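You operate a simulated robot arm through the tools that you are given. There is no shell and no other tool. Be economical: measure what you need, move in short steps, check, and stop when the job is done.

You run a simulated two-armed robot. Do the job below in one go: nothing can be reset, and whatever is moved stays where it is left.

Task
Carry the black carrier with both arms and set it on the low shelf of the nursery bench.

It is judged by the outcome, as a careful person would: the job done as asked, and still so three seconds after it is handed in. It fails if anything else is knocked over, pushed out of place, dropped, spilled or broken.

Robot
Two 7-joint arms with three-finger grippers on one trunk, on a base that drives. Base frame: it is fixed to the floor where the robot stands at the start and does not move with it; the origin is under the middle of the robot, x ahead of it, y to its left, z up; the surface under the hand at the start is at about z = 0.768. Readings come in m, rad, newtons and seconds.
The left shoulder is at the start at [0.052, 0.126, 1.264], the right one opposite. With the tool pointing down near the work surface each hand reaches from about 0.2 to 0.78 m from the robot's upright axis, wherever it stands, measured 20 degrees to its own side. Places, roughly: low shelf of the nursery bench [-1.3, 2.9, 0.2]. Payload 2.94 kg a hand.
The TCP of each hand is the grasp point between the finger pads, 0.03 m short of the fingertips. In the tool frame z runs along the fingers and y along their closing line. The gripper opens to 0.128 m. The gripper's body begins 0.093 m behind the TCP.
Orientation is that of the tool frame in the base frame, as [roll, pitch, yaw] about the fixed x, y, z axes, in that order (R = Rz(yaw) Ry(pitch) Rx(roll)). With the fingers straight down and closing along the base's y, the tool's x points along the base's -x, its y along +y and its z along -z.

Tools
- The arms move only by the tool play_rows. It takes "left_deltas", "right_deltas" or both (then of equal length, played together; a hand with none holds still); each is a list of rows, each an object (a shift or turn left out is 0, a gripper value left out holds the last) with "jaw": the opening, from 0 (shut) to 1 (fully open); "xyz": the shift along the tool's x, y, z in m, a list of three; "angular": the turn, a rotation vector about the tool's x, y, z in rad, a list of three. In form: [{"jaw": jaw, "xyz": [x, y, z], "angular": [wx, wy, wz]}, ...]. A call has 1 to 12 rows; each row is the pose to reach, as a shift and turn from the pose commanded when the call began, along the tool's axes at that moment. Each row takes 0.2 s and may step no farther than 0.05 m and 0.15 rad from the row before; otherwise, or with a gripper value out of range, the whole call is refused. Where a pose cannot be reached the arm comes as near as it can. A force on the tool above 40 N (or 10 N above the force at the start of the call, whichever is more), or a blocked arm, ends the call early, and 0.2 s more pass. The fingers move at their own pace and stop on an object; they squeeze with about 34 N. The grip force told is the motor's: it shows also when the fingers shut on nothing. Time passes only in rows, and 0.2 s behind the last, so rows that repeat a pose let the fingers close. The reply holds the time, the measured pose of the TCP, the force on the tool along the base axes, the opening and the grip force, in the units named above and with some noise, with the torque about the TCP (base axes, N m) and any sound that the robot's microphone picked up.
- Cameras (640 x 400 px; columns grow to the right, rows downward): "scene" is now at [0.1438, -0.0368, 1.4112]; the picture's right is [-0.47, -0.88, 0.00], its down [-0.68, 0.36, -0.64] and it looks along [0.56, -0.30, -0.77] (base axes); focal length 288 px, centre (320, 200). "left" rides on the left gripper at [0.069, 0.015, -0.12] in its tool frame; the picture's right is [-0.21, 0.98, 0.00], its down [-0.82, -0.18, -0.54] and it looks along [-0.53, -0.12, 0.84] (tool axes); focal length 251 px, centre (320, 200). "right" rides on the right gripper at [0.069, -0.015, -0.12] in its tool frame; the picture's right is [0.21, 0.98, 0.00], its down [-0.82, 0.18, -0.54] and it looks along [-0.53, 0.12, 0.84] (tool axes); focal length 251 px, centre (320, 200).
- get_image(camera): a new picture of that camera. The clock stands still meanwhile.
- slide_trunk(by): slides the trunk up (or, below 0, down) by that many m; the arms and the scene camera ride with it, the base frame stays. It gives what a move gives, with no picture.
- roll_base(legs): drives the robot by 1 to 6 legs, each [ahead, left, turn to the left] in m, m and rad, along the robot's own axes; the way and the turn of a leg run together, so that a leg with both is an arc; at most 1.5 m and 3.142 rad a leg. The arms and the cameras ride along, it lands a little off, and it stops where it bumps. It gives what a move gives.
- aim_head(pan, tilt): turns the head with the scene camera to pan (to the left, within 1.396 rad either way) and tilt (down, from -0.506 to 1.204), counted from straight ahead of the robot. It gives what a move gives.
- point_at(camera, pixels): there is no depth. For up to 12 entries [column, row, z] of the newest picture of that camera ("zoom" is the newest enlarged one), the place [x, y] in the base frame at which the ray of that pixel passes the height z, good to about 0.002 m. The clock stands still meanwhile.
- close_up(camera, box): a new picture of the part [left, top, right, bottom] of that camera's present view, enlarged. The clock stands still meanwhile.
- sign_off(): hands the job in; it is judged then, once.

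Work in short steps. Measure before you move; look again where a grasp or a placing could have gone wrong, and mend it. You have 80 turns and 58 pictures in all, those below and enlarged ones among them. Open the grippers and draw the arms clear of the work before you hand the job in, unless the task says otherwise; then end with one line.

The tools are called after "Call:" as a command line: name --argument value ..., lists and objects as JSON in quotes. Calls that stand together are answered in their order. play_rows: Moves the arms, as the interface text tells. Its arguments: {"type":"object","properties":{"left_deltas":{"type":"array"},"right_deltas":{"type":"array"}},"required":[]} The other tools are called the same way: slide_trunk (by) slides the trunk up or down; roll_base (legs) drives the base; aim_head (pan, tilt) turns the head that bears the scene camera; get_image (camera) takes a picture; point_at (camera, pixels) gives the place at which the rays of pixels pass given heights; close_up (camera, box) takes an enlarged picture of a part of a camera's view; sign_off () hands the job in.

At the start:

```text
time: 0.0
left_eef_pos: [0.4838, 0.061, 1.0576]
left_orientation: [3.142, 0.0, -3.141]
left_ft_force: [0.5, 0.4, -0.2]
left_ft_torque: [0.01, 0.0, 0.03]
left_gripper_width: 0.1276
left_gripper_force: 0.1
right_eef_pos: [0.4154, -0.3798, 1.0629]
right_orientation: [-3.141, 0.001, 3.141]
right_ft_force: [-0.1, 0.7, 0.7]
right_ft_torque: [-0.03, -0.02, 0.0]
right_gripper_width: 0.1279
right_gripper_force: 0.0
trunk travel left (down, up): [-0.476, 0.071]
robot x, y, heading: [-0.0046, -0.0019, 0.003]
head pan, tilt: [-0.49, 0.878]
```

scene: 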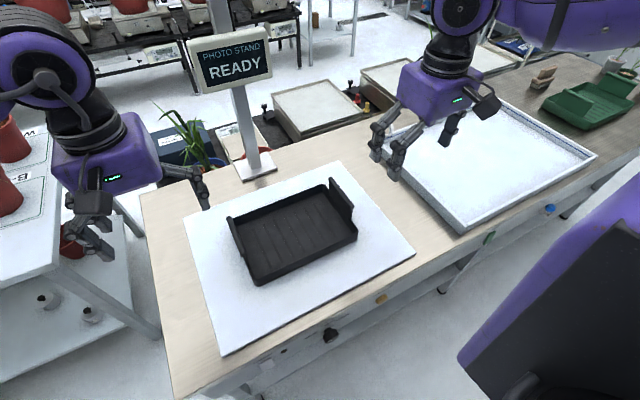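
right: 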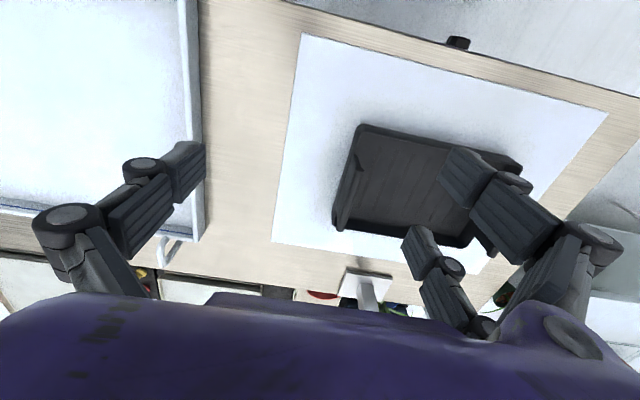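
left: 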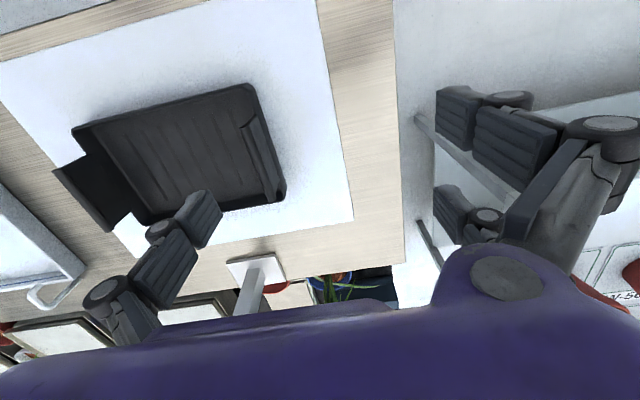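

The black carrier lies on the white sheet around pixel (292,232) in the scene, with raised ends near (240,250) and (342,200). I zoom in on it to measure.

Call:
close_up --camera "scene" --box '[180, 150, 420, 300]'

Call:
close_up --camera "left" --box '[40, 60, 300, 240]'

```text
2.67 times, centred on (300, 225) of scene
```

zoom: 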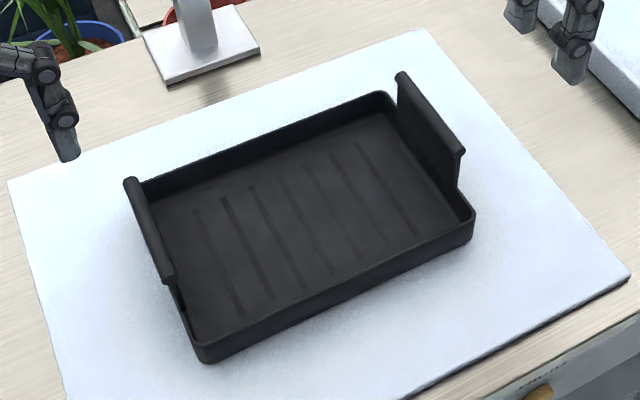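

```text
2.22 times, centred on (170, 150) of left
```

zoom: 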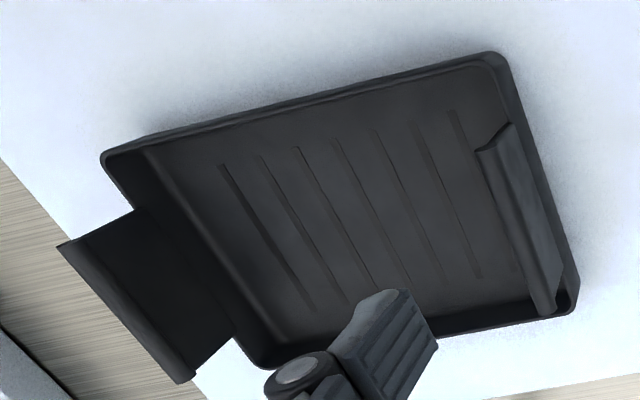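

I triangulate the handle tops using the scene picture and the left-camera zoom at a few heights.

Call:
point_at --camera "scene" --pixels '[[330.75, 178.1, 0.77], [330.75, 178.1, 0.87], [353.25, 206.25, 0.77], [353.25, 206.25, 0.87], [228.75, 217.5, 0.77], [228.75, 217.5, 0.87], [243.75, 255.75, 0.77], [243.75, 255.75, 0.87], [256.9, 285.75, 0.77], [357, 240, 0.77], [242, 180, 0.768], [277, 170, 0.768]]'

Call:
point_at --camera "zoom" --pixels '[[60, 245, 0.77], [60, 245, 0.87], [183, 380, 0.77], [183, 380, 0.87], [495, 135, 0.77], [495, 135, 0.87], [548, 312, 0.77], [548, 312, 0.87], [102, 155, 0.77], [102, 155, 0.82], [500, 55, 0.77], [500, 55, 0.82]]'

```text
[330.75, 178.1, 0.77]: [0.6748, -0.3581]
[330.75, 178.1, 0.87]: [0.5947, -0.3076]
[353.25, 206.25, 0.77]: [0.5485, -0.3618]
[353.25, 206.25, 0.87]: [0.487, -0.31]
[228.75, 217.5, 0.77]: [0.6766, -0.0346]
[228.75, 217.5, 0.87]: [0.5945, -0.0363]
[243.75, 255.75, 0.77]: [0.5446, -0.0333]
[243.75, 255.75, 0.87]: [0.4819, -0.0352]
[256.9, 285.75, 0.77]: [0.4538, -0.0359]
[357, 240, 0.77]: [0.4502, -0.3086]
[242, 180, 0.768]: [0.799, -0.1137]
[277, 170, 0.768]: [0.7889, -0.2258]
```

```text
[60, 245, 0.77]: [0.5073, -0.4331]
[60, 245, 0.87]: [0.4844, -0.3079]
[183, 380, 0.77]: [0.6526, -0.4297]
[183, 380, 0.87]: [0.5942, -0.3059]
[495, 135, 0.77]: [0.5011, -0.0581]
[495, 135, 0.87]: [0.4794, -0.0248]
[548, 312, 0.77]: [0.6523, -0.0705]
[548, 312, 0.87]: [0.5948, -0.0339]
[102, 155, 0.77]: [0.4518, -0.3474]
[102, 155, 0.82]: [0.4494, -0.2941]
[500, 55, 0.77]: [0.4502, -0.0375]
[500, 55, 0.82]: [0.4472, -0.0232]
```

Handle tops are at z≈0.87: right at y≈-0.308, left at y≈-0.035, both x 0.485–0.595, so the tray is square to me. Before grasping I look toward the bench with the shelf.

Call:
aim_head --pan 1.39 --tilt 0.4

Call:
get_image --camera "scene"

```text
time: 1.9
left_eef_pos: [0.4842, 0.0613, 1.0576]
left_orientation: [3.141, 0.0, 3.141]
left_ft_force: [-0.3, -0.7, -0.7]
left_ft_torque: [0.0, 0.01, 0.01]
left_gripper_width: 0.1279
left_gripper_force: 0.1
right_eef_pos: [0.4165, -0.3789, 1.063]
right_orientation: [-3.141, 0.001, 3.141]
right_ft_force: [-0.9, -0.1, -0.5]
right_ft_torque: [0.0, 0.0, 0.0]
right_gripper_width: 0.128
right_gripper_force: 0.0
trunk travel left (down, up): [-0.476, 0.071]
robot x, y, heading: [-0.0008, 0.0013, 0.006]
head pan, tilt: [1.389, 0.4]
```

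```text
52 pictures are left
```

scene: 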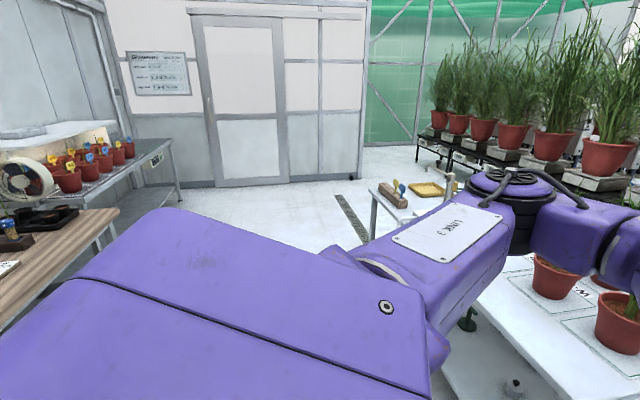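

The bench with pots and fan at the left edge may be the nursery bench; I locate some of its points, and check the right rear side as well before driving.

Call:
point_at --camera "scene" --pixels '[[118, 209, 0.77], [5, 320, 0.77], [15, 235, 0.77], [170, 140, 0.9], [5, 215, 0.9], [180, 200, 0.0], [112, 240, 0.2], [370, 235, 0.3], [465, 320, 0.0], [345, 190, 0.0]]'

Call:
aim_head --pan -1.39 --tilt 0.5

Call:
get_image --camera "scene"

```text
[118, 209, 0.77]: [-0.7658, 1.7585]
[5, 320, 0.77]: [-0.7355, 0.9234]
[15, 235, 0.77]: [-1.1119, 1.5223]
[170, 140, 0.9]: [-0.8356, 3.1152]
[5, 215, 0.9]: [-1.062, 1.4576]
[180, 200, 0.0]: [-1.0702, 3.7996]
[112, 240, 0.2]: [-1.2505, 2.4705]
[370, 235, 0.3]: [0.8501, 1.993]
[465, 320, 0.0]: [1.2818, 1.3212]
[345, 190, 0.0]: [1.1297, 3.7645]
```

```text
time: 4.3
left_eef_pos: [0.4844, 0.0612, 1.0575]
left_orientation: [-3.14, 0.001, -3.14]
left_ft_force: [0.1, 0.0, -0.5]
left_ft_torque: [-0.01, 0.01, -0.02]
left_gripper_width: 0.1281
left_gripper_force: 0.1
right_eef_pos: [0.4173, -0.3792, 1.0622]
right_orientation: [3.141, 0.0, -3.14]
right_ft_force: [-0.1, 0.2, -0.1]
right_ft_torque: [-0.01, 0.01, -0.02]
right_gripper_width: 0.1278
right_gripper_force: 0.1
trunk travel left (down, up): [-0.476, 0.071]
robot x, y, heading: [-0.0014, -0.001, 0.001]
head pan, tilt: [-1.389, 0.499]
```

```text
51 pictures are left
```

scene: 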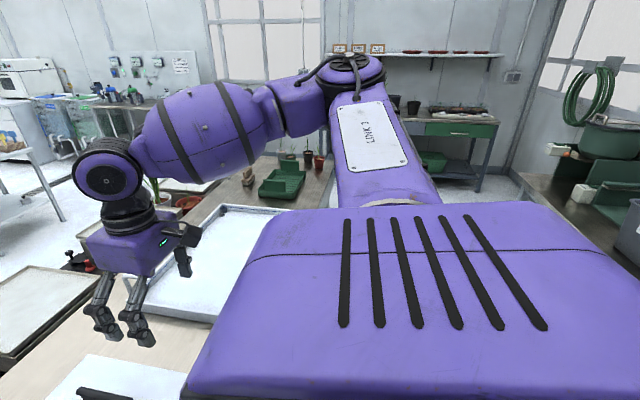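

The room is roomy; the nursery bench seems to stand along x<-0.8. I back up a little, turn left part-way and look before choosing the grip.

Call:
roll_base --legs '[[-0.25, 0, 0], [0, 0, 0.9]]'

Call:
aim_head --pan 1.2 --tilt 0.5

Call:
get_image --camera "scene"

```text
time: 8.5
left_eef_pos: [-0.0051, 0.4206, 1.0582]
left_orientation: [-3.14, -0.002, -2.232]
left_ft_force: [0.2, -0.1, -0.2]
left_ft_torque: [0.01, -0.01, 0.03]
left_gripper_width: 0.128
left_gripper_force: 0.1
right_eef_pos: [0.3008, 0.0972, 1.0636]
right_orientation: [3.141, 0.001, -2.23]
right_ft_force: [-0.5, 0.3, 0.1]
right_ft_torque: [0.02, 0.01, -0.01]
right_gripper_width: 0.1279
right_gripper_force: 0.0
trunk travel left (down, up): [-0.476, 0.071]
robot x, y, heading: [-0.2546, 0.0009, 0.914]
head pan, tilt: [-1.389, 0.499]
```

```text
time: 10.8
left_eef_pos: [-0.0046, 0.421, 1.0579]
left_orientation: [-3.14, 0.0, -2.23]
left_ft_force: [-0.6, 0.1, -0.4]
left_ft_torque: [-0.02, -0.05, -0.01]
left_gripper_width: 0.1282
left_gripper_force: 0.0
right_eef_pos: [0.3009, 0.0968, 1.0643]
right_orientation: [-3.142, 0.0, -2.23]
right_ft_force: [-0.8, 0.6, 0.3]
right_ft_torque: [0.03, -0.01, -0.04]
right_gripper_width: 0.128
right_gripper_force: 0.1
trunk travel left (down, up): [-0.476, 0.071]
robot x, y, heading: [-0.2544, 0.0007, 0.913]
head pan, tilt: [1.201, 0.499]
```

```text
50 pictures are left
```

scene: 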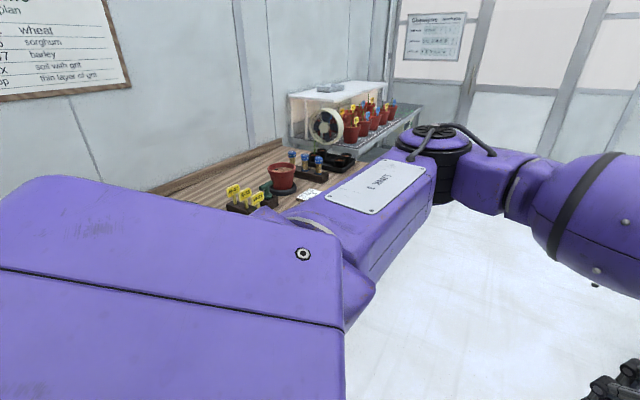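

The bench with the pots stands beyond the wood table. I drive to about (0, 1.6) and turn toward it for a look at its low shelf.

Call:
roll_base --legs '[[0, 0, 0.657], [0, -0.25, 0], [1.5, 0, 0], [0, 0, 0.6]]'

Call:
aim_head --pan 0.25 --tilt 0.45

Call:
get_image --camera "scene"

```text
time: 24.2
left_eef_pos: [-0.3694, 1.8745, 1.0568]
left_orientation: [3.14, 0.002, -0.933]
left_ft_force: [0.0, -0.8, -1.0]
left_ft_torque: [-0.01, 0.0, 0.0]
left_gripper_width: 0.1279
left_gripper_force: 0.1
right_eef_pos: [0.025, 2.0823, 1.0629]
right_orientation: [-3.141, 0.0, -0.934]
right_ft_force: [-0.2, -0.4, 0.1]
right_ft_torque: [0.05, 0.0, 0.05]
right_gripper_width: 0.1281
right_gripper_force: 0.0
trunk travel left (down, up): [-0.476, 0.071]
robot x, y, heading: [-0.0327, 1.5234, 2.208]
head pan, tilt: [1.201, 0.499]
```

```text
time: 25.4
left_eef_pos: [-0.3694, 1.8751, 1.0584]
left_orientation: [3.14, -0.001, -0.935]
left_ft_force: [-1.1, -0.2, 0.5]
left_ft_torque: [0.04, -0.02, 0.0]
left_gripper_width: 0.1279
left_gripper_force: 0.1
right_eef_pos: [0.0245, 2.0824, 1.0627]
right_orientation: [-3.14, 0.001, -0.932]
right_ft_force: [-0.3, -0.4, -0.6]
right_ft_torque: [0.03, 0.01, 0.03]
right_gripper_width: 0.1277
right_gripper_force: 0.1
trunk travel left (down, up): [-0.476, 0.071]
robot x, y, heading: [-0.033, 1.5215, 2.209]
head pan, tilt: [0.25, 0.45]
```

```text
49 pictures are left
```

scene: 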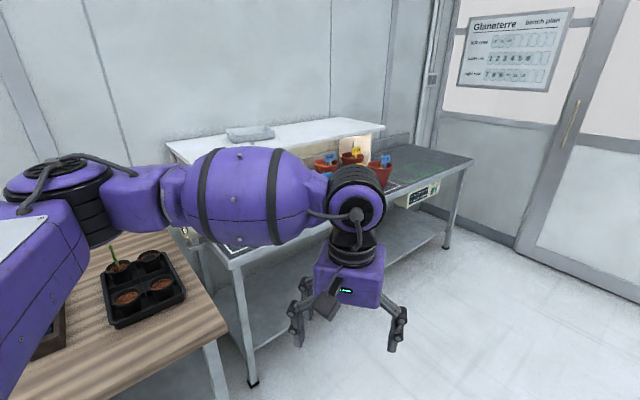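

The low shelf is visible beneath the bench top. I go square in front of it and look straight at it.

Call:
roll_base --legs '[[0, 0, 0.933], [-0.2, -1.35, 0]]'

Call:
aim_head --pan 0.0 --tilt 0.6

Call:
get_image --camera "scene"

```text
time: 39.8
left_eef_pos: [-0.32, 2.8072, 1.0579]
left_orientation: [-3.14, 0.001, 0.007]
left_ft_force: [-0.1, 0.1, -0.7]
left_ft_torque: [0.0, -0.01, 0.03]
left_gripper_width: 0.1279
left_gripper_force: 0.0
right_eef_pos: [-0.2552, 3.2476, 1.0628]
right_orientation: [3.141, 0.0, 0.007]
right_ft_force: [-0.2, -0.2, 0.1]
right_ft_torque: [0.0, 0.01, -0.02]
right_gripper_width: 0.1278
right_gripper_force: 0.1
trunk travel left (down, up): [-0.476, 0.071]
robot x, y, heading: [0.1637, 2.87, -3.137]
head pan, tilt: [0.25, 0.45]
```

```text
time: 40.6
left_eef_pos: [-0.3197, 2.8091, 1.0573]
left_orientation: [3.141, -0.001, 0.007]
left_ft_force: [-0.7, -0.5, -0.5]
left_ft_torque: [-0.02, 0.0, 0.02]
left_gripper_width: 0.1279
left_gripper_force: 0.1
right_eef_pos: [-0.2549, 3.2485, 1.0624]
right_orientation: [3.141, 0.001, 0.006]
right_ft_force: [0.9, 0.1, 0.8]
right_ft_torque: [-0.02, 0.05, 0.04]
right_gripper_width: 0.128
right_gripper_force: 0.0
trunk travel left (down, up): [-0.476, 0.071]
robot x, y, heading: [0.1689, 2.8682, -3.133]
head pan, tilt: [0.0, 0.6]
```

```text
48 pictures are left
```

scene: 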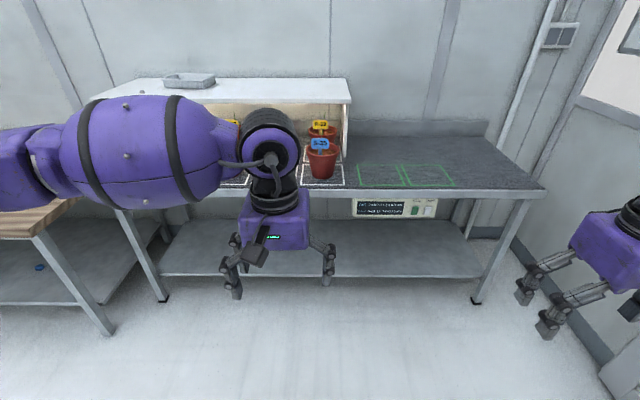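

The shelf is open at the front and looks empty. I measure its front edge, legs and the bench top edge.

Call:
point_at --camera "scene" --pixels '[[162, 276, 0.2], [480, 278, 0.2], [475, 304, 0.0], [163, 300, 0.0], [545, 190, 0.75], [545, 190, 0.8], [380, 198, 0.75], [380, 278, 0.2], [410, 222, 0.2], [400, 219, 0.65], [350, 216, 0.65], [460, 226, 0.2]]'

Call:
close_up --camera "scene" --box '[140, 170, 540, 310]'

```text
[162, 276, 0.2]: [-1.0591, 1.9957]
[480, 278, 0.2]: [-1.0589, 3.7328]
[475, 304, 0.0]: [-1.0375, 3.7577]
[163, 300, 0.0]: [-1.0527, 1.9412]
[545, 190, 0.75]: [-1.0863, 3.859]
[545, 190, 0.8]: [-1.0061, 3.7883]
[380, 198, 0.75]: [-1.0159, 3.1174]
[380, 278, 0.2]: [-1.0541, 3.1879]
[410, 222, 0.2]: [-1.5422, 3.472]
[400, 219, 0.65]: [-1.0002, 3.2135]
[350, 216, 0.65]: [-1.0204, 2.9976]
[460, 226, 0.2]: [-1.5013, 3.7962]
```

```text
1.60 times, centred on (340, 240) of scene
```

zoom: 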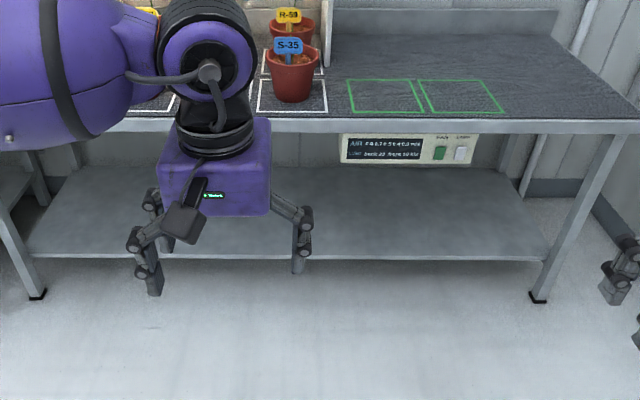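

Shelf: front edge x≈-1.05, back ≈-1.54, y 2.0–3.73, bench top edge at x≈-1.02, z≈0.72–0.8; a control box hangs at y≈3.0–3.4, so I'll aim for y≈2.55. A tilted grip (fingers forward-down) would keep wrists clear of the bench top, so I test that pose here in free air.

Call:
play_rows --left_deltas '[{"xyz": [-0.011, 0.0125, 0], "angular": [0, -0.125, 0]}, {"xyz": [-0.022, 0.025, 0], "angular": [0, -0.25, 0]}, {"xyz": [-0.033, 0.0375, 0], "angular": [0, -0.375, 0]}, {"xyz": [-0.044, 0.05, 0], "angular": [0, -0.5, 0]}, {"xyz": [-0.055, 0.0625, 0], "angular": [0, -0.625, 0]}, {"xyz": [-0.066, 0.075, 0], "angular": [0, -0.75, 0]}, {"xyz": [-0.066, 0.075, 0], "angular": [0, -0.75, 0]}]' --right_deltas '[{"xyz": [-0.022, 0.04, 0], "angular": [0, -0.125, 0]}, {"xyz": [-0.044, 0.08, 0], "angular": [0, -0.25, 0]}, {"xyz": [-0.066, 0.12, 0], "angular": [0, -0.375, 0]}, {"xyz": [-0.089, 0.16, 0], "angular": [0, -0.5, 0]}, {"xyz": [-0.111, 0.2, 0], "angular": [0, -0.625, 0]}, {"xyz": [-0.133, 0.242, 0], "angular": [0, -0.75, 0]}, {"xyz": [-0.133, 0.242, 0], "angular": [0, -0.75, 0]}]'

Call:
slide_trunk --by -0.47

Call:
get_image --camera "scene"

```text
time: 42.2
left_eef_pos: [-0.386, 2.7326, 1.0577]
left_orientation: [-3.141, 0.752, 0.007]
left_ft_force: [-0.2, 1.2, -0.5]
left_ft_torque: [-0.02, 0.04, 0.04]
left_gripper_width: 0.1279
left_gripper_force: 0.1
right_eef_pos: [-0.3849, 3.0076, 1.0624]
right_orientation: [3.14, 0.752, 0.008]
right_ft_force: [-0.7, 0.6, -0.2]
right_ft_torque: [0.01, 0.0, 0.03]
right_gripper_width: 0.1281
right_gripper_force: 0.0
trunk travel left (down, up): [-0.476, 0.071]
robot x, y, heading: [0.1672, 2.8713, -3.132]
head pan, tilt: [0.0, 0.6]
```

```text
refused: -0.47 is not a number from -0.4 to 0.4
```

```text
46 pictures are left
```

scene: 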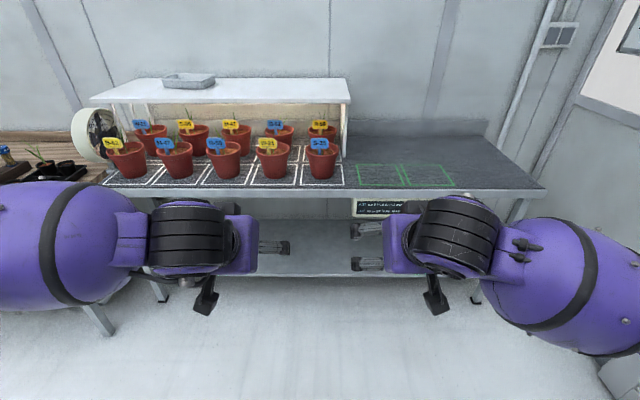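

The left hand's look in the picture (fingers near (270,248)) is surprising, so I zoom in before lowering.

Call:
close_up --camera "scene" --box '[130, 170, 530, 330]'

Call:
get_image --camera "left"

```text
1.60 times, centred on (330, 250) of scene
```

zoom: 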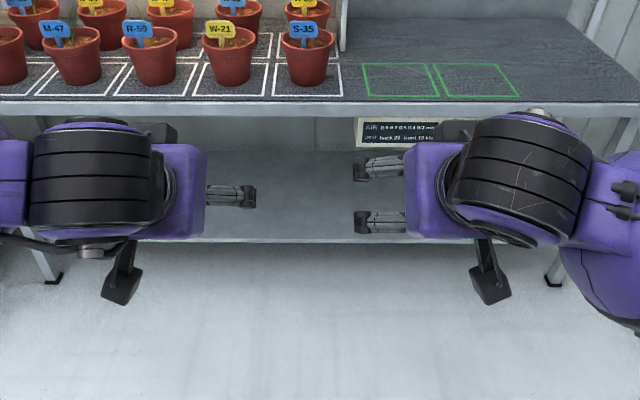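

```text
44 pictures are left
```

left: 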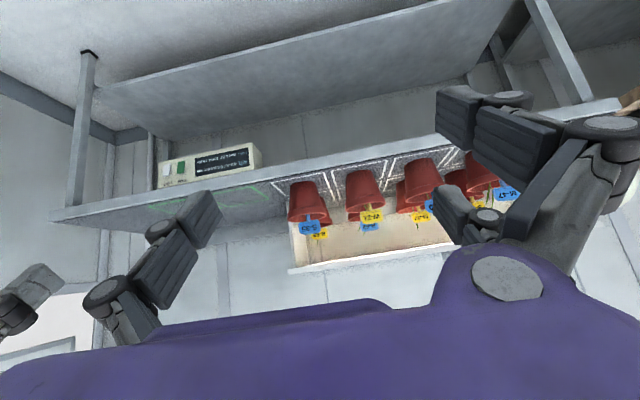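

The pose is in fact as told (fingers forward-down, seen end-on). I lower the trunk fully as a rehearsal.

Call:
slide_trunk --by -0.4

Call:
slide_trunk --by -0.07

Call:
play_rows --left_deltas '[{"xyz": [0.034, 0, 0.036]}, {"xyz": [0.068, 0, 0.073]}, {"xyz": [0.102, 0, 0.11]}, {"xyz": [0.136, 0, 0.146]}, {"xyz": [0.17, 0, 0.183]}, {"xyz": [0.204, 0, 0.219]}, {"xyz": [0.204, 0, 0.219]}]' --right_deltas '[{"xyz": [0.034, 0, 0.036]}, {"xyz": [0.068, 0, 0.073]}, {"xyz": [0.102, 0, 0.11]}, {"xyz": [0.136, 0, 0.146]}, {"xyz": [0.17, 0, 0.183]}, {"xyz": [0.204, 0, 0.219]}, {"xyz": [0.204, 0, 0.219]}]'

Call:
get_image --camera "scene"

```text
time: 46.0
left_eef_pos: [-0.3935, 2.7327, 0.5533]
left_orientation: [-3.142, 0.538, 0.008]
left_ft_force: [0.2, 0.3, 0.0]
left_ft_torque: [0.04, 0.04, -0.02]
left_gripper_width: 0.1278
left_gripper_force: 0.0
right_eef_pos: [-0.3983, 3.0052, 0.5708]
right_orientation: [-3.141, 0.565, 0.006]
right_ft_force: [-0.7, 0.4, -1.1]
right_ft_torque: [-0.01, -0.01, 0.02]
right_gripper_width: 0.1277
right_gripper_force: 0.0
trunk travel left (down, up): [-0.076, 0.471]
robot x, y, heading: [0.1595, 2.8717, -3.133]
head pan, tilt: [0.0, 0.6]
```

```text
time: 47.1
left_eef_pos: [-0.3944, 2.7327, 0.4829]
left_orientation: [-3.14, 0.54, 0.008]
left_ft_force: [0.6, 1.3, 0.7]
left_ft_torque: [0.0, 0.02, 0.0]
left_gripper_width: 0.1278
left_gripper_force: 0.0
right_eef_pos: [-0.4066, 3.0048, 0.5046]
right_orientation: [-3.141, 0.545, 0.008]
right_ft_force: [-0.5, 0.7, 1.3]
right_ft_torque: [0.01, 0.01, -0.02]
right_gripper_width: 0.1277
right_gripper_force: 0.0
trunk travel left (down, up): [-0.006, 0.541]
robot x, y, heading: [0.1639, 2.8732, -3.134]
head pan, tilt: [0.0, 0.6]
```

```text
refused: row 2 steps farther than a row can; nothing moved
```

```text
43 pictures are left
```

scene: 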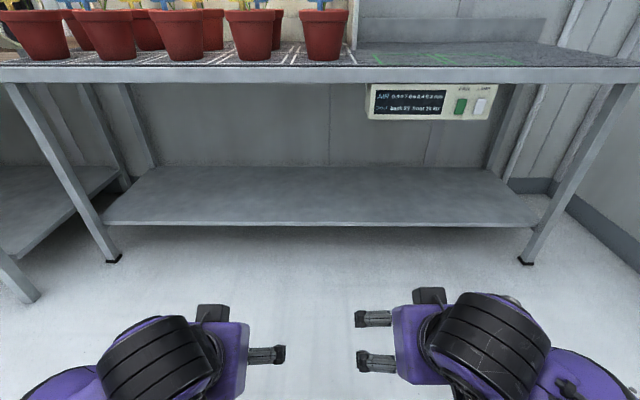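

After the slide the pitch went from 0.75 to 0.54 and the hands sit about 0.1 m lower than commanded. I play null rows to see whether the arms recover.

Call:
play_rows --left_deltas '[{"xyz": [0, 0, 0]}, {"xyz": [0, 0, 0]}, {"xyz": [0, 0, 0]}]' --right_deltas '[{"xyz": [0, 0, 0]}, {"xyz": [0, 0, 0]}, {"xyz": [0, 0, 0]}]'

Call:
aim_head --pan 0.9 --tilt 0.9

Call:
get_image --camera "scene"

```text
time: 47.9
left_eef_pos: [-0.3944, 2.733, 0.4836]
left_orientation: [3.141, 0.537, 0.008]
left_ft_force: [-0.1, 0.0, -0.3]
left_ft_torque: [0.03, 0.0, -0.01]
left_gripper_width: 0.1281
left_gripper_force: 0.1
right_eef_pos: [-0.4077, 3.005, 0.5057]
right_orientation: [-3.141, 0.545, 0.008]
right_ft_force: [-0.4, -0.1, 0.5]
right_ft_torque: [-0.01, 0.01, 0.01]
right_gripper_width: 0.1282
right_gripper_force: 0.1
trunk travel left (down, up): [-0.006, 0.541]
robot x, y, heading: [0.1634, 2.8715, -3.134]
head pan, tilt: [0.0, 0.6]
```

```text
time: 49.1
left_eef_pos: [-0.3947, 2.7324, 0.4835]
left_orientation: [-3.141, 0.535, 0.008]
left_ft_force: [0.5, -0.3, 0.3]
left_ft_torque: [0.0, 0.0, -0.01]
left_gripper_width: 0.1283
left_gripper_force: 0.1
right_eef_pos: [-0.4076, 3.0051, 0.5035]
right_orientation: [-3.141, 0.546, 0.006]
right_ft_force: [0.2, 0.1, -0.2]
right_ft_torque: [-0.02, 0.01, 0.0]
right_gripper_width: 0.1279
right_gripper_force: 0.0
trunk travel left (down, up): [-0.006, 0.541]
robot x, y, heading: [0.1618, 2.8727, -3.135]
head pan, tilt: [0.901, 0.901]
```

```text
42 pictures are left
```

scene: 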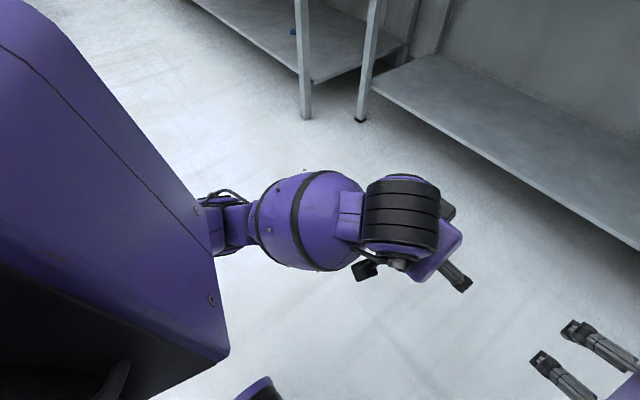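

The pose holds where it is; I test whether the hands can still tilt back to 0.75 here and go down.

Call:
play_rows --left_deltas '[{"angular": [0, -0.1, 0]}, {"angular": [0, -0.2, 0]}, {"xyz": [0.02, 0, 0.035], "angular": [0, -0.2, 0]}, {"xyz": [0.04, 0, 0.07], "angular": [0, -0.2, 0]}, {"xyz": [0.06, 0, 0.105], "angular": [0, -0.2, 0]}, {"xyz": [0.08, 0, 0.14], "angular": [0, -0.2, 0]}, {"xyz": [0.08, 0, 0.14], "angular": [0, -0.2, 0]}]' --right_deltas '[{"angular": [0, -0.1, 0]}, {"angular": [0, -0.2, 0]}, {"xyz": [0.02, 0, 0.035], "angular": [0, -0.2, 0]}, {"xyz": [0.04, 0, 0.07], "angular": [0, -0.2, 0]}, {"xyz": [0.06, 0, 0.105], "angular": [0, -0.2, 0]}, {"xyz": [0.08, 0, 0.14], "angular": [0, -0.2, 0]}, {"xyz": [0.08, 0, 0.14], "angular": [0, -0.2, 0]}]'

```text
time: 50.7
left_eef_pos: [-0.4166, 2.7417, 0.4743]
left_orientation: [-3.141, 0.726, -0.003]
left_ft_force: [0.0, -0.4, 0.3]
left_ft_torque: [0.0, 0.0, -0.01]
left_gripper_width: 0.1277
left_gripper_force: 0.1
left hand out of reach, approached as far as the arm can: row 1, 2, 3, 4, 5, 6, 7
right_eef_pos: [-0.4148, 3.0134, 0.3495]
right_orientation: [-3.123, 0.761, 0.017]
right_ft_force: [0.1, 1.8, 0.3]
right_ft_torque: [0.02, 0.02, 0.0]
right_gripper_width: 0.1279
right_gripper_force: 0.0
right hand out of reach, approached as far as the arm can: row 1, 2
trunk travel left (down, up): [-0.006, 0.541]
robot x, y, heading: [0.1637, 2.8723, -3.132]
head pan, tilt: [0.901, 0.901]
```

The left arm is constrained in this configuration while the right got down to z 0.35. I locate the left elbow in the picture to see what limits it.

Call:
point_at --camera "scene" --pixels '[[215, 225, 0.3], [215, 225, 0.5], [215, 225, 0.7], [400, 215, 0.5], [400, 215, 0.7], [310, 220, 0.4], [310, 220, 0.6]]'

Call:
aim_head --pan 1.2 --tilt 1.15

Call:
get_image --camera "scene"

```text
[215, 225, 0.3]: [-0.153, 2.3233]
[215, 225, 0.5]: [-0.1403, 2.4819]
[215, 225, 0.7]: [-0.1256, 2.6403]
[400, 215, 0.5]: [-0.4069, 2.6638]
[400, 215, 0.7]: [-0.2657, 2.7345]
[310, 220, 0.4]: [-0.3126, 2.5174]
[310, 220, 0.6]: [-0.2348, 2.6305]
```

```text
time: 51.5
left_eef_pos: [-0.4149, 2.742, 0.4748]
left_orientation: [-3.139, 0.727, -0.004]
left_ft_force: [-0.3, -0.6, -0.5]
left_ft_torque: [0.01, -0.02, -0.01]
left_gripper_width: 0.1278
left_gripper_force: 0.1
right_eef_pos: [-0.4134, 3.0149, 0.3465]
right_orientation: [-3.12, 0.756, 0.018]
right_ft_force: [-0.8, 0.1, 0.8]
right_ft_torque: [-0.02, 0.0, -0.05]
right_gripper_width: 0.1282
right_gripper_force: 0.1
trunk travel left (down, up): [-0.006, 0.541]
robot x, y, heading: [0.1634, 2.8716, -3.133]
head pan, tilt: [1.201, 1.15]
```

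```text
41 pictures are left
```

scene: 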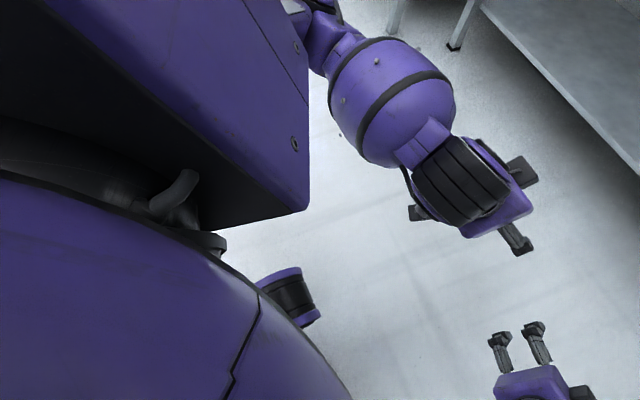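

I try moving the left hand forward 0.12 m to see if this frees it (the wrist may simply be too close to the shoulder).

Call:
play_rows --left_deltas '[{"xyz": [-0.03, 0, 0.027]}, {"xyz": [-0.06, 0, 0.054]}, {"xyz": [-0.09, 0, 0.08]}, {"xyz": [-0.067, 0, 0.106]}, {"xyz": [-0.044, 0, 0.132]}, {"xyz": [-0.02, 0, 0.158]}, {"xyz": [0.0, 0, 0.18]}, {"xyz": [0.0, 0, 0.18]}]' --right_deltas '[{"xyz": [-0.03, 0, 0.027]}, {"xyz": [-0.06, 0, 0.054]}, {"xyz": [-0.09, 0, 0.08]}, {"xyz": [-0.09, 0, 0.08]}, {"xyz": [-0.09, 0, 0.08]}, {"xyz": [-0.09, 0, 0.08]}, {"xyz": [-0.09, 0, 0.08]}, {"xyz": [-0.09, 0, 0.08]}]'

Call:
aim_head --pan 0.0 --tilt 0.9

Call:
get_image --camera "scene"

```text
time: 53.3
left_eef_pos: [-0.543, 2.7323, 0.3696]
left_orientation: [3.14, 0.731, 0.009]
left_ft_force: [0.2, -0.3, 0.1]
left_ft_torque: [0.0, 0.01, 0.0]
left_gripper_width: 0.1282
left_gripper_force: 0.0
left hand out of reach, approached as far as the arm can: row 6, 7, 8
right_eef_pos: [-0.5307, 3.0105, 0.3452]
right_orientation: [-3.123, 0.745, 0.02]
right_ft_force: [0.4, 0.1, 0.3]
right_ft_torque: [-0.02, 0.02, 0.02]
right_gripper_width: 0.1281
right_gripper_force: 0.0
trunk travel left (down, up): [-0.006, 0.541]
robot x, y, heading: [0.1613, 2.8713, -3.135]
head pan, tilt: [1.201, 1.15]
```

```text
time: 54.7
left_eef_pos: [-0.5426, 2.7339, 0.3682]
left_orientation: [3.141, 0.731, 0.009]
left_ft_force: [-0.3, 0.3, -0.2]
left_ft_torque: [0.0, -0.02, 0.01]
left_gripper_width: 0.1282
left_gripper_force: 0.1
right_eef_pos: [-0.5321, 3.0116, 0.3454]
right_orientation: [-3.125, 0.745, 0.02]
right_ft_force: [-1.0, -0.2, -0.5]
right_ft_torque: [0.02, 0.02, 0.03]
right_gripper_width: 0.1279
right_gripper_force: 0.1
trunk travel left (down, up): [-0.006, 0.541]
robot x, y, heading: [0.1641, 2.8727, -3.138]
head pan, tilt: [0.0, 0.901]
```

```text
40 pictures are left
```

scene: 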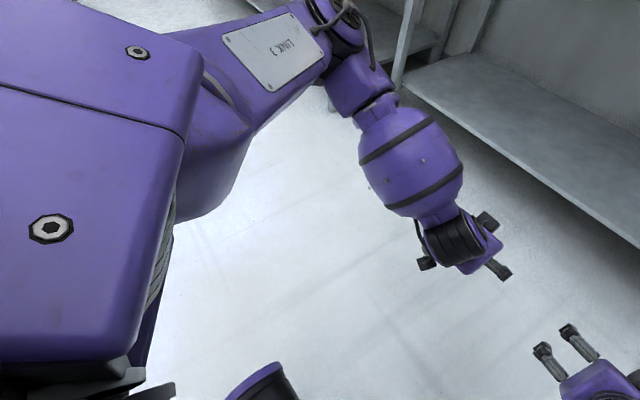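

I now test a milder tilt (≈0.43) at z≈0.28, the height I need on the shelf, both hands forward ~0.7 m.

Call:
play_rows --left_deltas '[{"angular": [0, 0.1, 0]}, {"angular": [0, 0.2, 0]}, {"angular": [0, 0.3, 0]}, {"xyz": [0.02, 0, 0.0224], "angular": [0, 0.3, 0]}, {"xyz": [0.04, 0, 0.0447], "angular": [0, 0.3, 0]}, {"xyz": [0.06, 0, 0.067], "angular": [0, 0.3, 0]}, {"xyz": [0.06, 0, 0.067], "angular": [0, 0.3, 0]}]' --right_deltas '[{"angular": [0, 0.1, 0]}, {"angular": [0, 0.2, 0]}, {"angular": [0, 0.3, 0]}, {"xyz": [0.015, 0, 0.0168], "angular": [0, 0.3, 0]}, {"xyz": [0.03, 0, 0.0335], "angular": [0, 0.3, 0]}, {"xyz": [0.044, 0, 0.049], "angular": [0, 0.3, 0]}, {"xyz": [0.044, 0, 0.049], "angular": [0, 0.3, 0]}]'

Call:
get_image --camera "scene"

```text
time: 56.3
left_eef_pos: [-0.5429, 2.7316, 0.2766]
left_orientation: [3.141, 0.436, 0.007]
left_ft_force: [-0.2, 0.0, -0.5]
left_ft_torque: [-0.02, -0.02, -0.02]
left_gripper_width: 0.128
left_gripper_force: 0.0
right_eef_pos: [-0.5309, 3.0021, 0.2812]
right_orientation: [-3.141, 0.448, 0.008]
right_ft_force: [-0.5, 0.2, 0.4]
right_ft_torque: [-0.02, 0.01, -0.02]
right_gripper_width: 0.1281
right_gripper_force: 0.1
trunk travel left (down, up): [-0.006, 0.541]
robot x, y, heading: [0.1655, 2.8725, -3.135]
head pan, tilt: [0.0, 0.901]
```

```text
39 pictures are left
```

scene: 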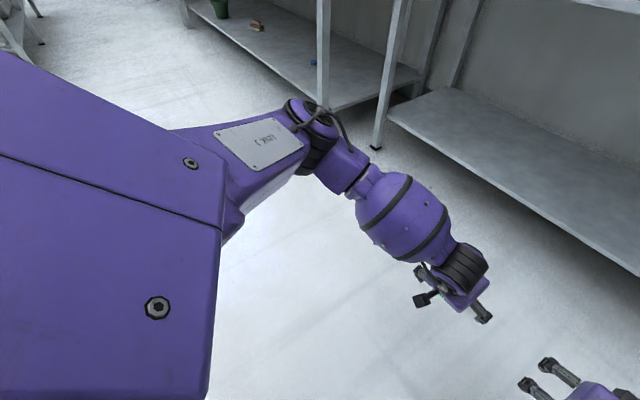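

Both hands reach z≈0.28 at tilt 0.44, 0.7 m ahead. The picture, though, doesn't look like pan 0; I check with a known point: the shelf's left front corner at about (388,112), and re-aim the head.

Call:
point_at --camera "scene" --pixels '[[388, 112, 0.2], [320, 200, 0.2], [310, 115, 0.6], [310, 115, 0.75], [300, 130, 0.7]]'

Call:
aim_head --pan 0.0 --tilt 0.6

Call:
get_image --camera "scene"

```text
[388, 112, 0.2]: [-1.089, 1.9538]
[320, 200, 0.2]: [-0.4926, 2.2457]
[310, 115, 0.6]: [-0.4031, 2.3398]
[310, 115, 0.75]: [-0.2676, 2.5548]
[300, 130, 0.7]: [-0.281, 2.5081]
```

```text
time: 57.1
left_eef_pos: [-0.5437, 2.7335, 0.2789]
left_orientation: [-3.14, 0.437, 0.008]
left_ft_force: [-0.1, -0.9, 0.1]
left_ft_torque: [0.02, 0.01, 0.01]
left_gripper_width: 0.1279
left_gripper_force: 0.1
right_eef_pos: [-0.5322, 3.0029, 0.2805]
right_orientation: [-3.141, 0.446, 0.007]
right_ft_force: [-0.8, -0.3, -0.3]
right_ft_torque: [0.03, 0.0, 0.01]
right_gripper_width: 0.1282
right_gripper_force: 0.0
trunk travel left (down, up): [-0.006, 0.541]
robot x, y, heading: [0.1628, 2.8754, -3.133]
head pan, tilt: [0.0, 0.6]
```

```text
38 pictures are left
```

scene: 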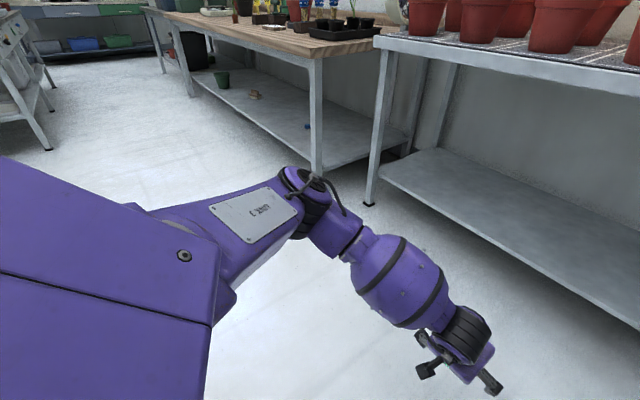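

The camera is evidently still panned left ~0.9 though the reading says 0. I try aiming again with another value.

Call:
aim_head --pan -0.3 --tilt 0.6

Call:
get_image --camera "scene"

```text
time: 57.9
left_eef_pos: [-0.5437, 2.7326, 0.2779]
left_orientation: [3.141, 0.438, 0.007]
left_ft_force: [0.1, 0.2, 0.8]
left_ft_torque: [-0.04, -0.05, -0.01]
left_gripper_width: 0.1276
left_gripper_force: 0.1
right_eef_pos: [-0.5321, 3.0022, 0.2809]
right_orientation: [3.14, 0.447, 0.007]
right_ft_force: [-0.5, 0.0, 0.2]
right_ft_torque: [0.02, -0.02, 0.04]
right_gripper_width: 0.1278
right_gripper_force: 0.0
trunk travel left (down, up): [-0.006, 0.541]
robot x, y, heading: [0.1644, 2.8751, -3.131]
head pan, tilt: [-0.3, 0.6]
```

```text
37 pictures are left
```

scene: 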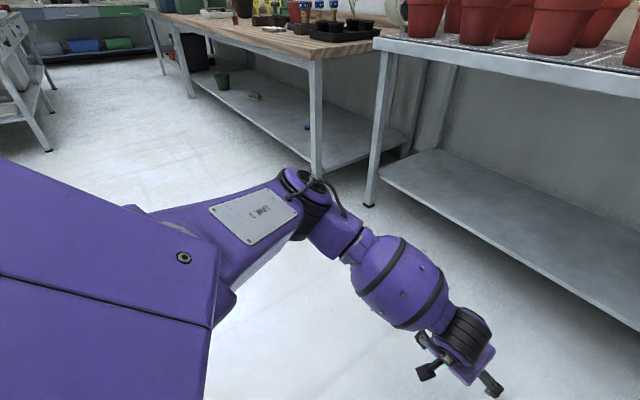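

Pan seems physically stuck near 0.9. I raise the trunk again (also needed for the pick-up) and re-test the head.

Call:
slide_trunk --by 0.4

Call:
slide_trunk --by 0.13

Call:
aim_head --pan 0.1 --tilt 0.8

Call:
get_image --camera "scene"

```text
time: 61.8
left_eef_pos: [-0.5437, 2.7335, 0.6785]
left_orientation: [-3.142, 0.438, 0.006]
left_ft_force: [0.3, -0.5, 0.6]
left_ft_torque: [0.01, 0.03, 0.02]
left_gripper_width: 0.1281
left_gripper_force: 0.1
right_eef_pos: [-0.5327, 3.0037, 0.6809]
right_orientation: [-3.141, 0.446, 0.008]
right_ft_force: [-0.6, 0.0, -0.2]
right_ft_torque: [0.03, -0.03, 0.02]
right_gripper_width: 0.1284
right_gripper_force: 0.1
trunk travel left (down, up): [-0.406, 0.141]
robot x, y, heading: [0.1653, 2.8712, -3.134]
head pan, tilt: [-0.3, 0.6]
```

```text
time: 63.3
left_eef_pos: [-0.5422, 2.7325, 0.8063]
left_orientation: [3.14, 0.435, 0.005]
left_ft_force: [-0.2, 0.3, -0.5]
left_ft_torque: [0.01, 0.01, -0.01]
left_gripper_width: 0.1279
left_gripper_force: 0.0
right_eef_pos: [-0.5311, 3.0037, 0.8083]
right_orientation: [-3.14, 0.444, 0.008]
right_ft_force: [0.6, -0.2, -0.1]
right_ft_torque: [-0.02, 0.05, 0.02]
right_gripper_width: 0.1278
right_gripper_force: 0.0
trunk travel left (down, up): [-0.536, 0.011]
robot x, y, heading: [0.1637, 2.8726, -3.131]
head pan, tilt: [-0.3, 0.6]
```

```text
time: 64.2
left_eef_pos: [-0.5443, 2.7334, 0.8089]
left_orientation: [-3.141, 0.439, 0.008]
left_ft_force: [-0.3, 0.5, -0.8]
left_ft_torque: [-0.03, -0.02, -0.02]
left_gripper_width: 0.128
left_gripper_force: 0.1
right_eef_pos: [-0.5324, 3.0049, 0.8106]
right_orientation: [3.142, 0.448, 0.006]
right_ft_force: [0.0, 0.0, -0.4]
right_ft_torque: [-0.01, 0.01, -0.02]
right_gripper_width: 0.128
right_gripper_force: 0.1
trunk travel left (down, up): [-0.536, 0.011]
robot x, y, heading: [0.1667, 2.8684, -3.135]
head pan, tilt: [0.099, 0.799]
```

```text
36 pictures are left
```

scene: 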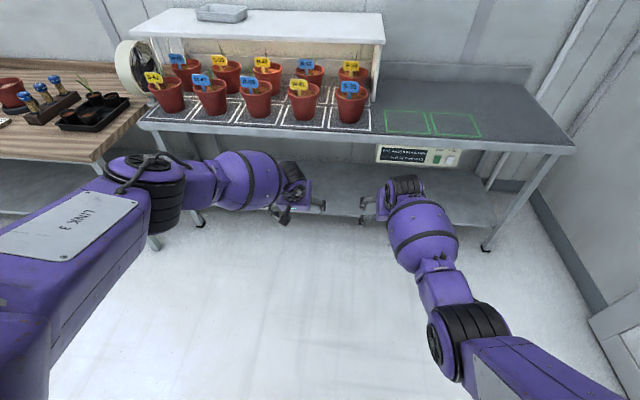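

Head works again. The left elbow at (150,185) reaches forward; I measure elbows, since they must clear the bench edge when inserting.

Call:
point_at --camera "scene" --pixels '[[150, 185, 0.9], [150, 185, 1.0], [150, 185, 1.1], [150, 185, 1.2], [250, 180, 0.9], [250, 180, 1.0], [250, 180, 1.1], [450, 340, 1.0], [450, 340, 1.2], [420, 230, 1.0], [405, 190, 0.95], [290, 178, 0.95]]'

```text
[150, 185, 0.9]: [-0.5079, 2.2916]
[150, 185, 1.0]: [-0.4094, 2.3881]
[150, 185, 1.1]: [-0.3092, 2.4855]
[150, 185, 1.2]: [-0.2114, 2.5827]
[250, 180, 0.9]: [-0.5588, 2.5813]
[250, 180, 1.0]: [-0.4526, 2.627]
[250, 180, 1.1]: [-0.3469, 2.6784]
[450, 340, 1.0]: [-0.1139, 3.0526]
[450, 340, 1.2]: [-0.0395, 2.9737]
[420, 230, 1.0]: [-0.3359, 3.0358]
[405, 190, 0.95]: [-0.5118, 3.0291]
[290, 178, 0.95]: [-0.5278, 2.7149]
```

Elbow ≈0.13 m behind and 0.35 m outside of the left hand, low enough to go under the bench top if I aim for carrier centre y≈2.75. Now I retract and raise the hands, then drive back to the table.

Call:
play_rows --left_deltas '[{"xyz": [0.016, 0, -0.044]}, {"xyz": [0.032, 0, -0.089]}, {"xyz": [0.048, 0, -0.133]}, {"xyz": [0.064, 0, -0.177]}, {"xyz": [0.08, 0, -0.222]}, {"xyz": [0.096, 0, -0.266]}, {"xyz": [0.096, 0, -0.266]}]' --right_deltas '[{"xyz": [0.016, 0, -0.044]}, {"xyz": [0.032, 0, -0.089]}, {"xyz": [0.048, 0, -0.133]}, {"xyz": [0.064, 0, -0.177]}, {"xyz": [0.08, 0, -0.222]}, {"xyz": [0.096, 0, -0.266]}, {"xyz": [0.096, 0, -0.266]}]'

Call:
roll_base --legs '[[0, 0, 1.57], [0, 0.0, 0], [1.3, -0.35, 0], [1.45, -0.08, 0]]'

Call:
get_image --camera "scene"

```text
time: 65.8
left_eef_pos: [-0.343, 2.7359, 1.0094]
left_orientation: [3.14, 0.437, 0.009]
left_ft_force: [-0.4, 0.0, 0.3]
left_ft_torque: [0.02, -0.01, 0.0]
left_gripper_width: 0.128
left_gripper_force: 0.1
right_eef_pos: [-0.33, 3.0074, 1.0059]
right_orientation: [-3.14, 0.444, 0.008]
right_ft_force: [0.0, -0.7, -0.1]
right_ft_torque: [0.02, -0.03, 0.01]
right_gripper_width: 0.128
right_gripper_force: 0.0
trunk travel left (down, up): [-0.536, 0.011]
robot x, y, heading: [0.1657, 2.8713, -3.134]
head pan, tilt: [0.099, 0.799]
```

```text
time: 83.3
left_eef_pos: [-0.1412, -0.3467, 1.0107]
left_orientation: [3.142, 0.438, 1.57]
left_ft_force: [0.7, 0.2, 0.3]
left_ft_torque: [0.01, -0.01, 0.01]
left_gripper_width: 0.1283
left_gripper_force: 0.0
right_eef_pos: [-0.4126, -0.331, 1.0084]
right_orientation: [3.141, 0.448, 1.572]
right_ft_force: [-0.3, 0.2, -0.2]
right_ft_torque: [0.01, -0.02, 0.02]
right_gripper_width: 0.128
right_gripper_force: 0.0
trunk travel left (down, up): [-0.536, 0.011]
robot x, y, heading: [-0.2748, 0.1655, -1.575]
head pan, tilt: [0.099, 0.799]
```

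```text
35 pictures are left
```

scene: 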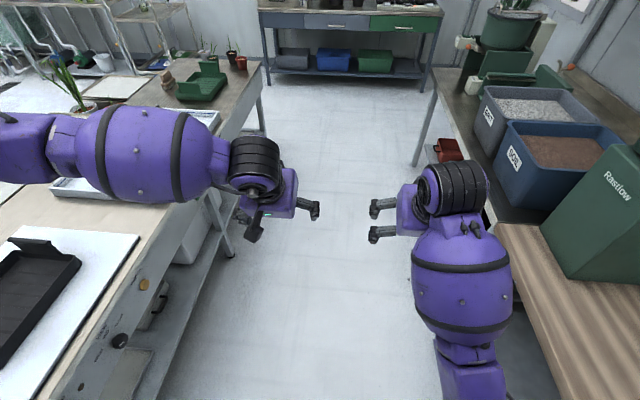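

Aisle is clear. I advance to y≈-0.17 and turn to face the carrier.

Call:
roll_base --legs '[[0.336, 0, 0], [0, 0, 1.575]]'

Call:
aim_head --pan 0.05 --tilt 0.9

Call:
get_image --camera "scene"

```text
time: 89.3
left_eef_pos: [0.2342, -0.0397, 1.0105]
left_orientation: [-3.141, 0.439, 3.14]
left_ft_force: [-0.8, 0.0, -0.5]
left_ft_torque: [-0.01, 0.01, 0.02]
left_gripper_width: 0.1279
left_gripper_force: 0.2
right_eef_pos: [0.2204, -0.3109, 1.0073]
right_orientation: [-3.141, 0.447, 3.136]
right_ft_force: [0.0, 0.2, -0.6]
right_ft_torque: [0.03, -0.02, -0.03]
right_gripper_width: 0.1279
right_gripper_force: 0.0
trunk travel left (down, up): [-0.536, 0.011]
robot x, y, heading: [-0.276, -0.1754, -0.006]
head pan, tilt: [0.099, 0.799]
```

```text
time: 90.0
left_eef_pos: [0.235, -0.0387, 1.0108]
left_orientation: [3.141, 0.439, 3.139]
left_ft_force: [0.9, -0.6, 0.2]
left_ft_torque: [0.0, -0.01, 0.02]
left_gripper_width: 0.1277
left_gripper_force: 0.0
right_eef_pos: [0.2201, -0.3109, 1.0065]
right_orientation: [3.141, 0.448, 3.139]
right_ft_force: [0.0, -0.3, -0.5]
right_ft_torque: [-0.03, 0.01, 0.01]
right_gripper_width: 0.1279
right_gripper_force: 0.0
trunk travel left (down, up): [-0.536, 0.011]
robot x, y, heading: [-0.2734, -0.1706, -0.004]
head pan, tilt: [0.051, 0.901]
```

```text
34 pictures are left
```

scene: 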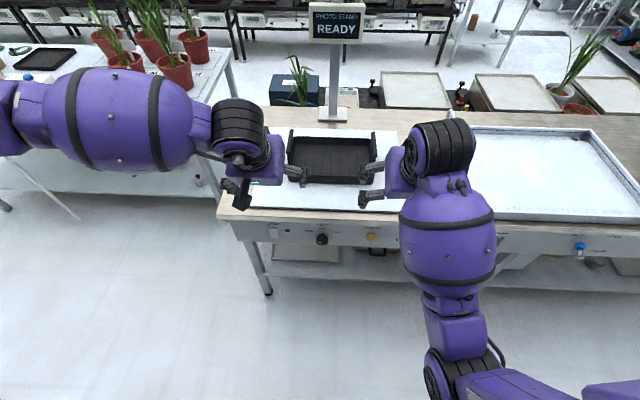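

Hands are laterally aligned (y -0.039/-0.311 against handles -0.035/-0.308). I drive 0.09 m ahead, then extend the hands over the handles at z≈0.93 and check.

Call:
roll_base --legs '[[0.09, 0, 0.004]]'

Call:
play_rows --left_deltas '[{"xyz": [-0.043, 0, 0.02]}, {"xyz": [-0.086, 0, 0.04]}, {"xyz": [-0.129, 0, 0.06]}, {"xyz": [-0.172, 0, 0.081]}, {"xyz": [-0.155, 0, 0.117]}, {"xyz": [-0.138, 0, 0.153]}, {"xyz": [-0.138, 0, 0.153]}]' --right_deltas '[{"xyz": [-0.045, 0, 0.02]}, {"xyz": [-0.09, 0, 0.04]}, {"xyz": [-0.135, 0, 0.06]}, {"xyz": [-0.18, 0, 0.081]}, {"xyz": [-0.168, 0, 0.121]}, {"xyz": [-0.153, 0, 0.156]}, {"xyz": [-0.153, 0, 0.156]}]'

Call:
close_up --camera "scene" --box '[210, 90, 470, 260]'

Call:
get_image --camera "left"

Call:
get_image --camera "right"

```text
time: 91.1
left_eef_pos: [0.3264, -0.0368, 1.0101]
left_orientation: [-3.141, 0.438, -3.14]
left_ft_force: [-1.0, -0.7, -0.2]
left_ft_torque: [-0.01, -0.04, -0.01]
left_gripper_width: 0.1279
left_gripper_force: 0.0
right_eef_pos: [0.3114, -0.3087, 1.0071]
right_orientation: [3.14, 0.447, -3.141]
right_ft_force: [0.3, 0.0, -0.4]
right_ft_torque: [0.0, 0.02, -0.03]
right_gripper_width: 0.1278
right_gripper_force: 0.0
trunk travel left (down, up): [-0.536, 0.011]
robot x, y, heading: [-0.1795, -0.1687, 0.002]
head pan, tilt: [0.051, 0.901]
```

```text
time: 92.7
left_eef_pos: [0.5154, -0.0371, 0.9304]
left_orientation: [-3.14, 0.441, -3.139]
left_ft_force: [0.1, -0.1, -0.4]
left_ft_torque: [0.0, -0.01, 0.0]
left_gripper_width: 0.1282
left_gripper_force: 0.0
right_eef_pos: [0.5178, -0.3093, 0.9336]
right_orientation: [3.141, 0.448, -3.14]
right_ft_force: [-0.3, 0.3, 0.0]
right_ft_torque: [-0.04, 0.03, -0.03]
right_gripper_width: 0.128
right_gripper_force: 0.1
trunk travel left (down, up): [-0.536, 0.011]
robot x, y, heading: [-0.183, -0.1732, 0.004]
head pan, tilt: [0.051, 0.901]
```

```text
2.35 times, centred on (340, 175) of scene
```

zoom: 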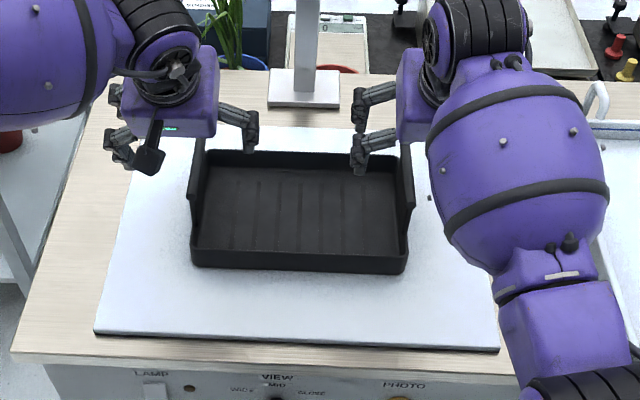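

```text
32 pictures are left
```

left: 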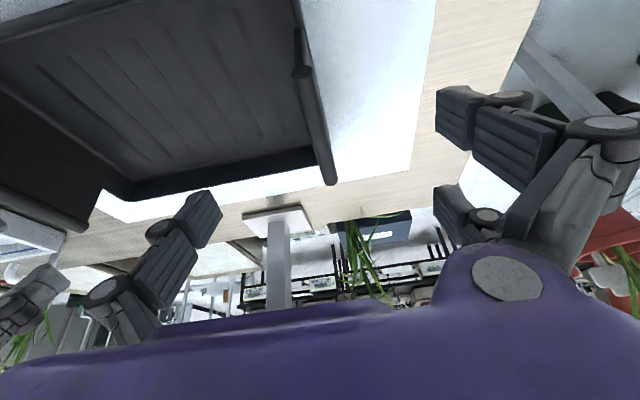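

```text
31 pictures are left
```

right: 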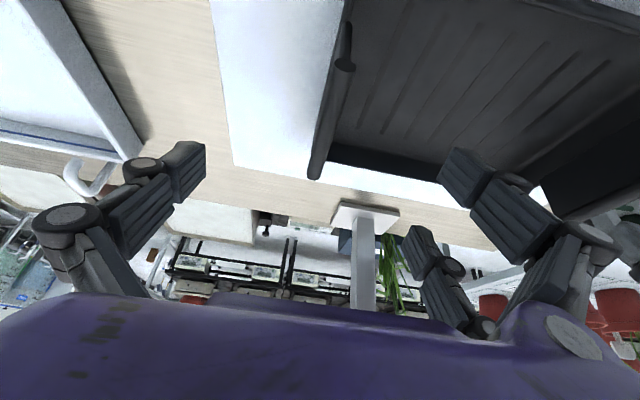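

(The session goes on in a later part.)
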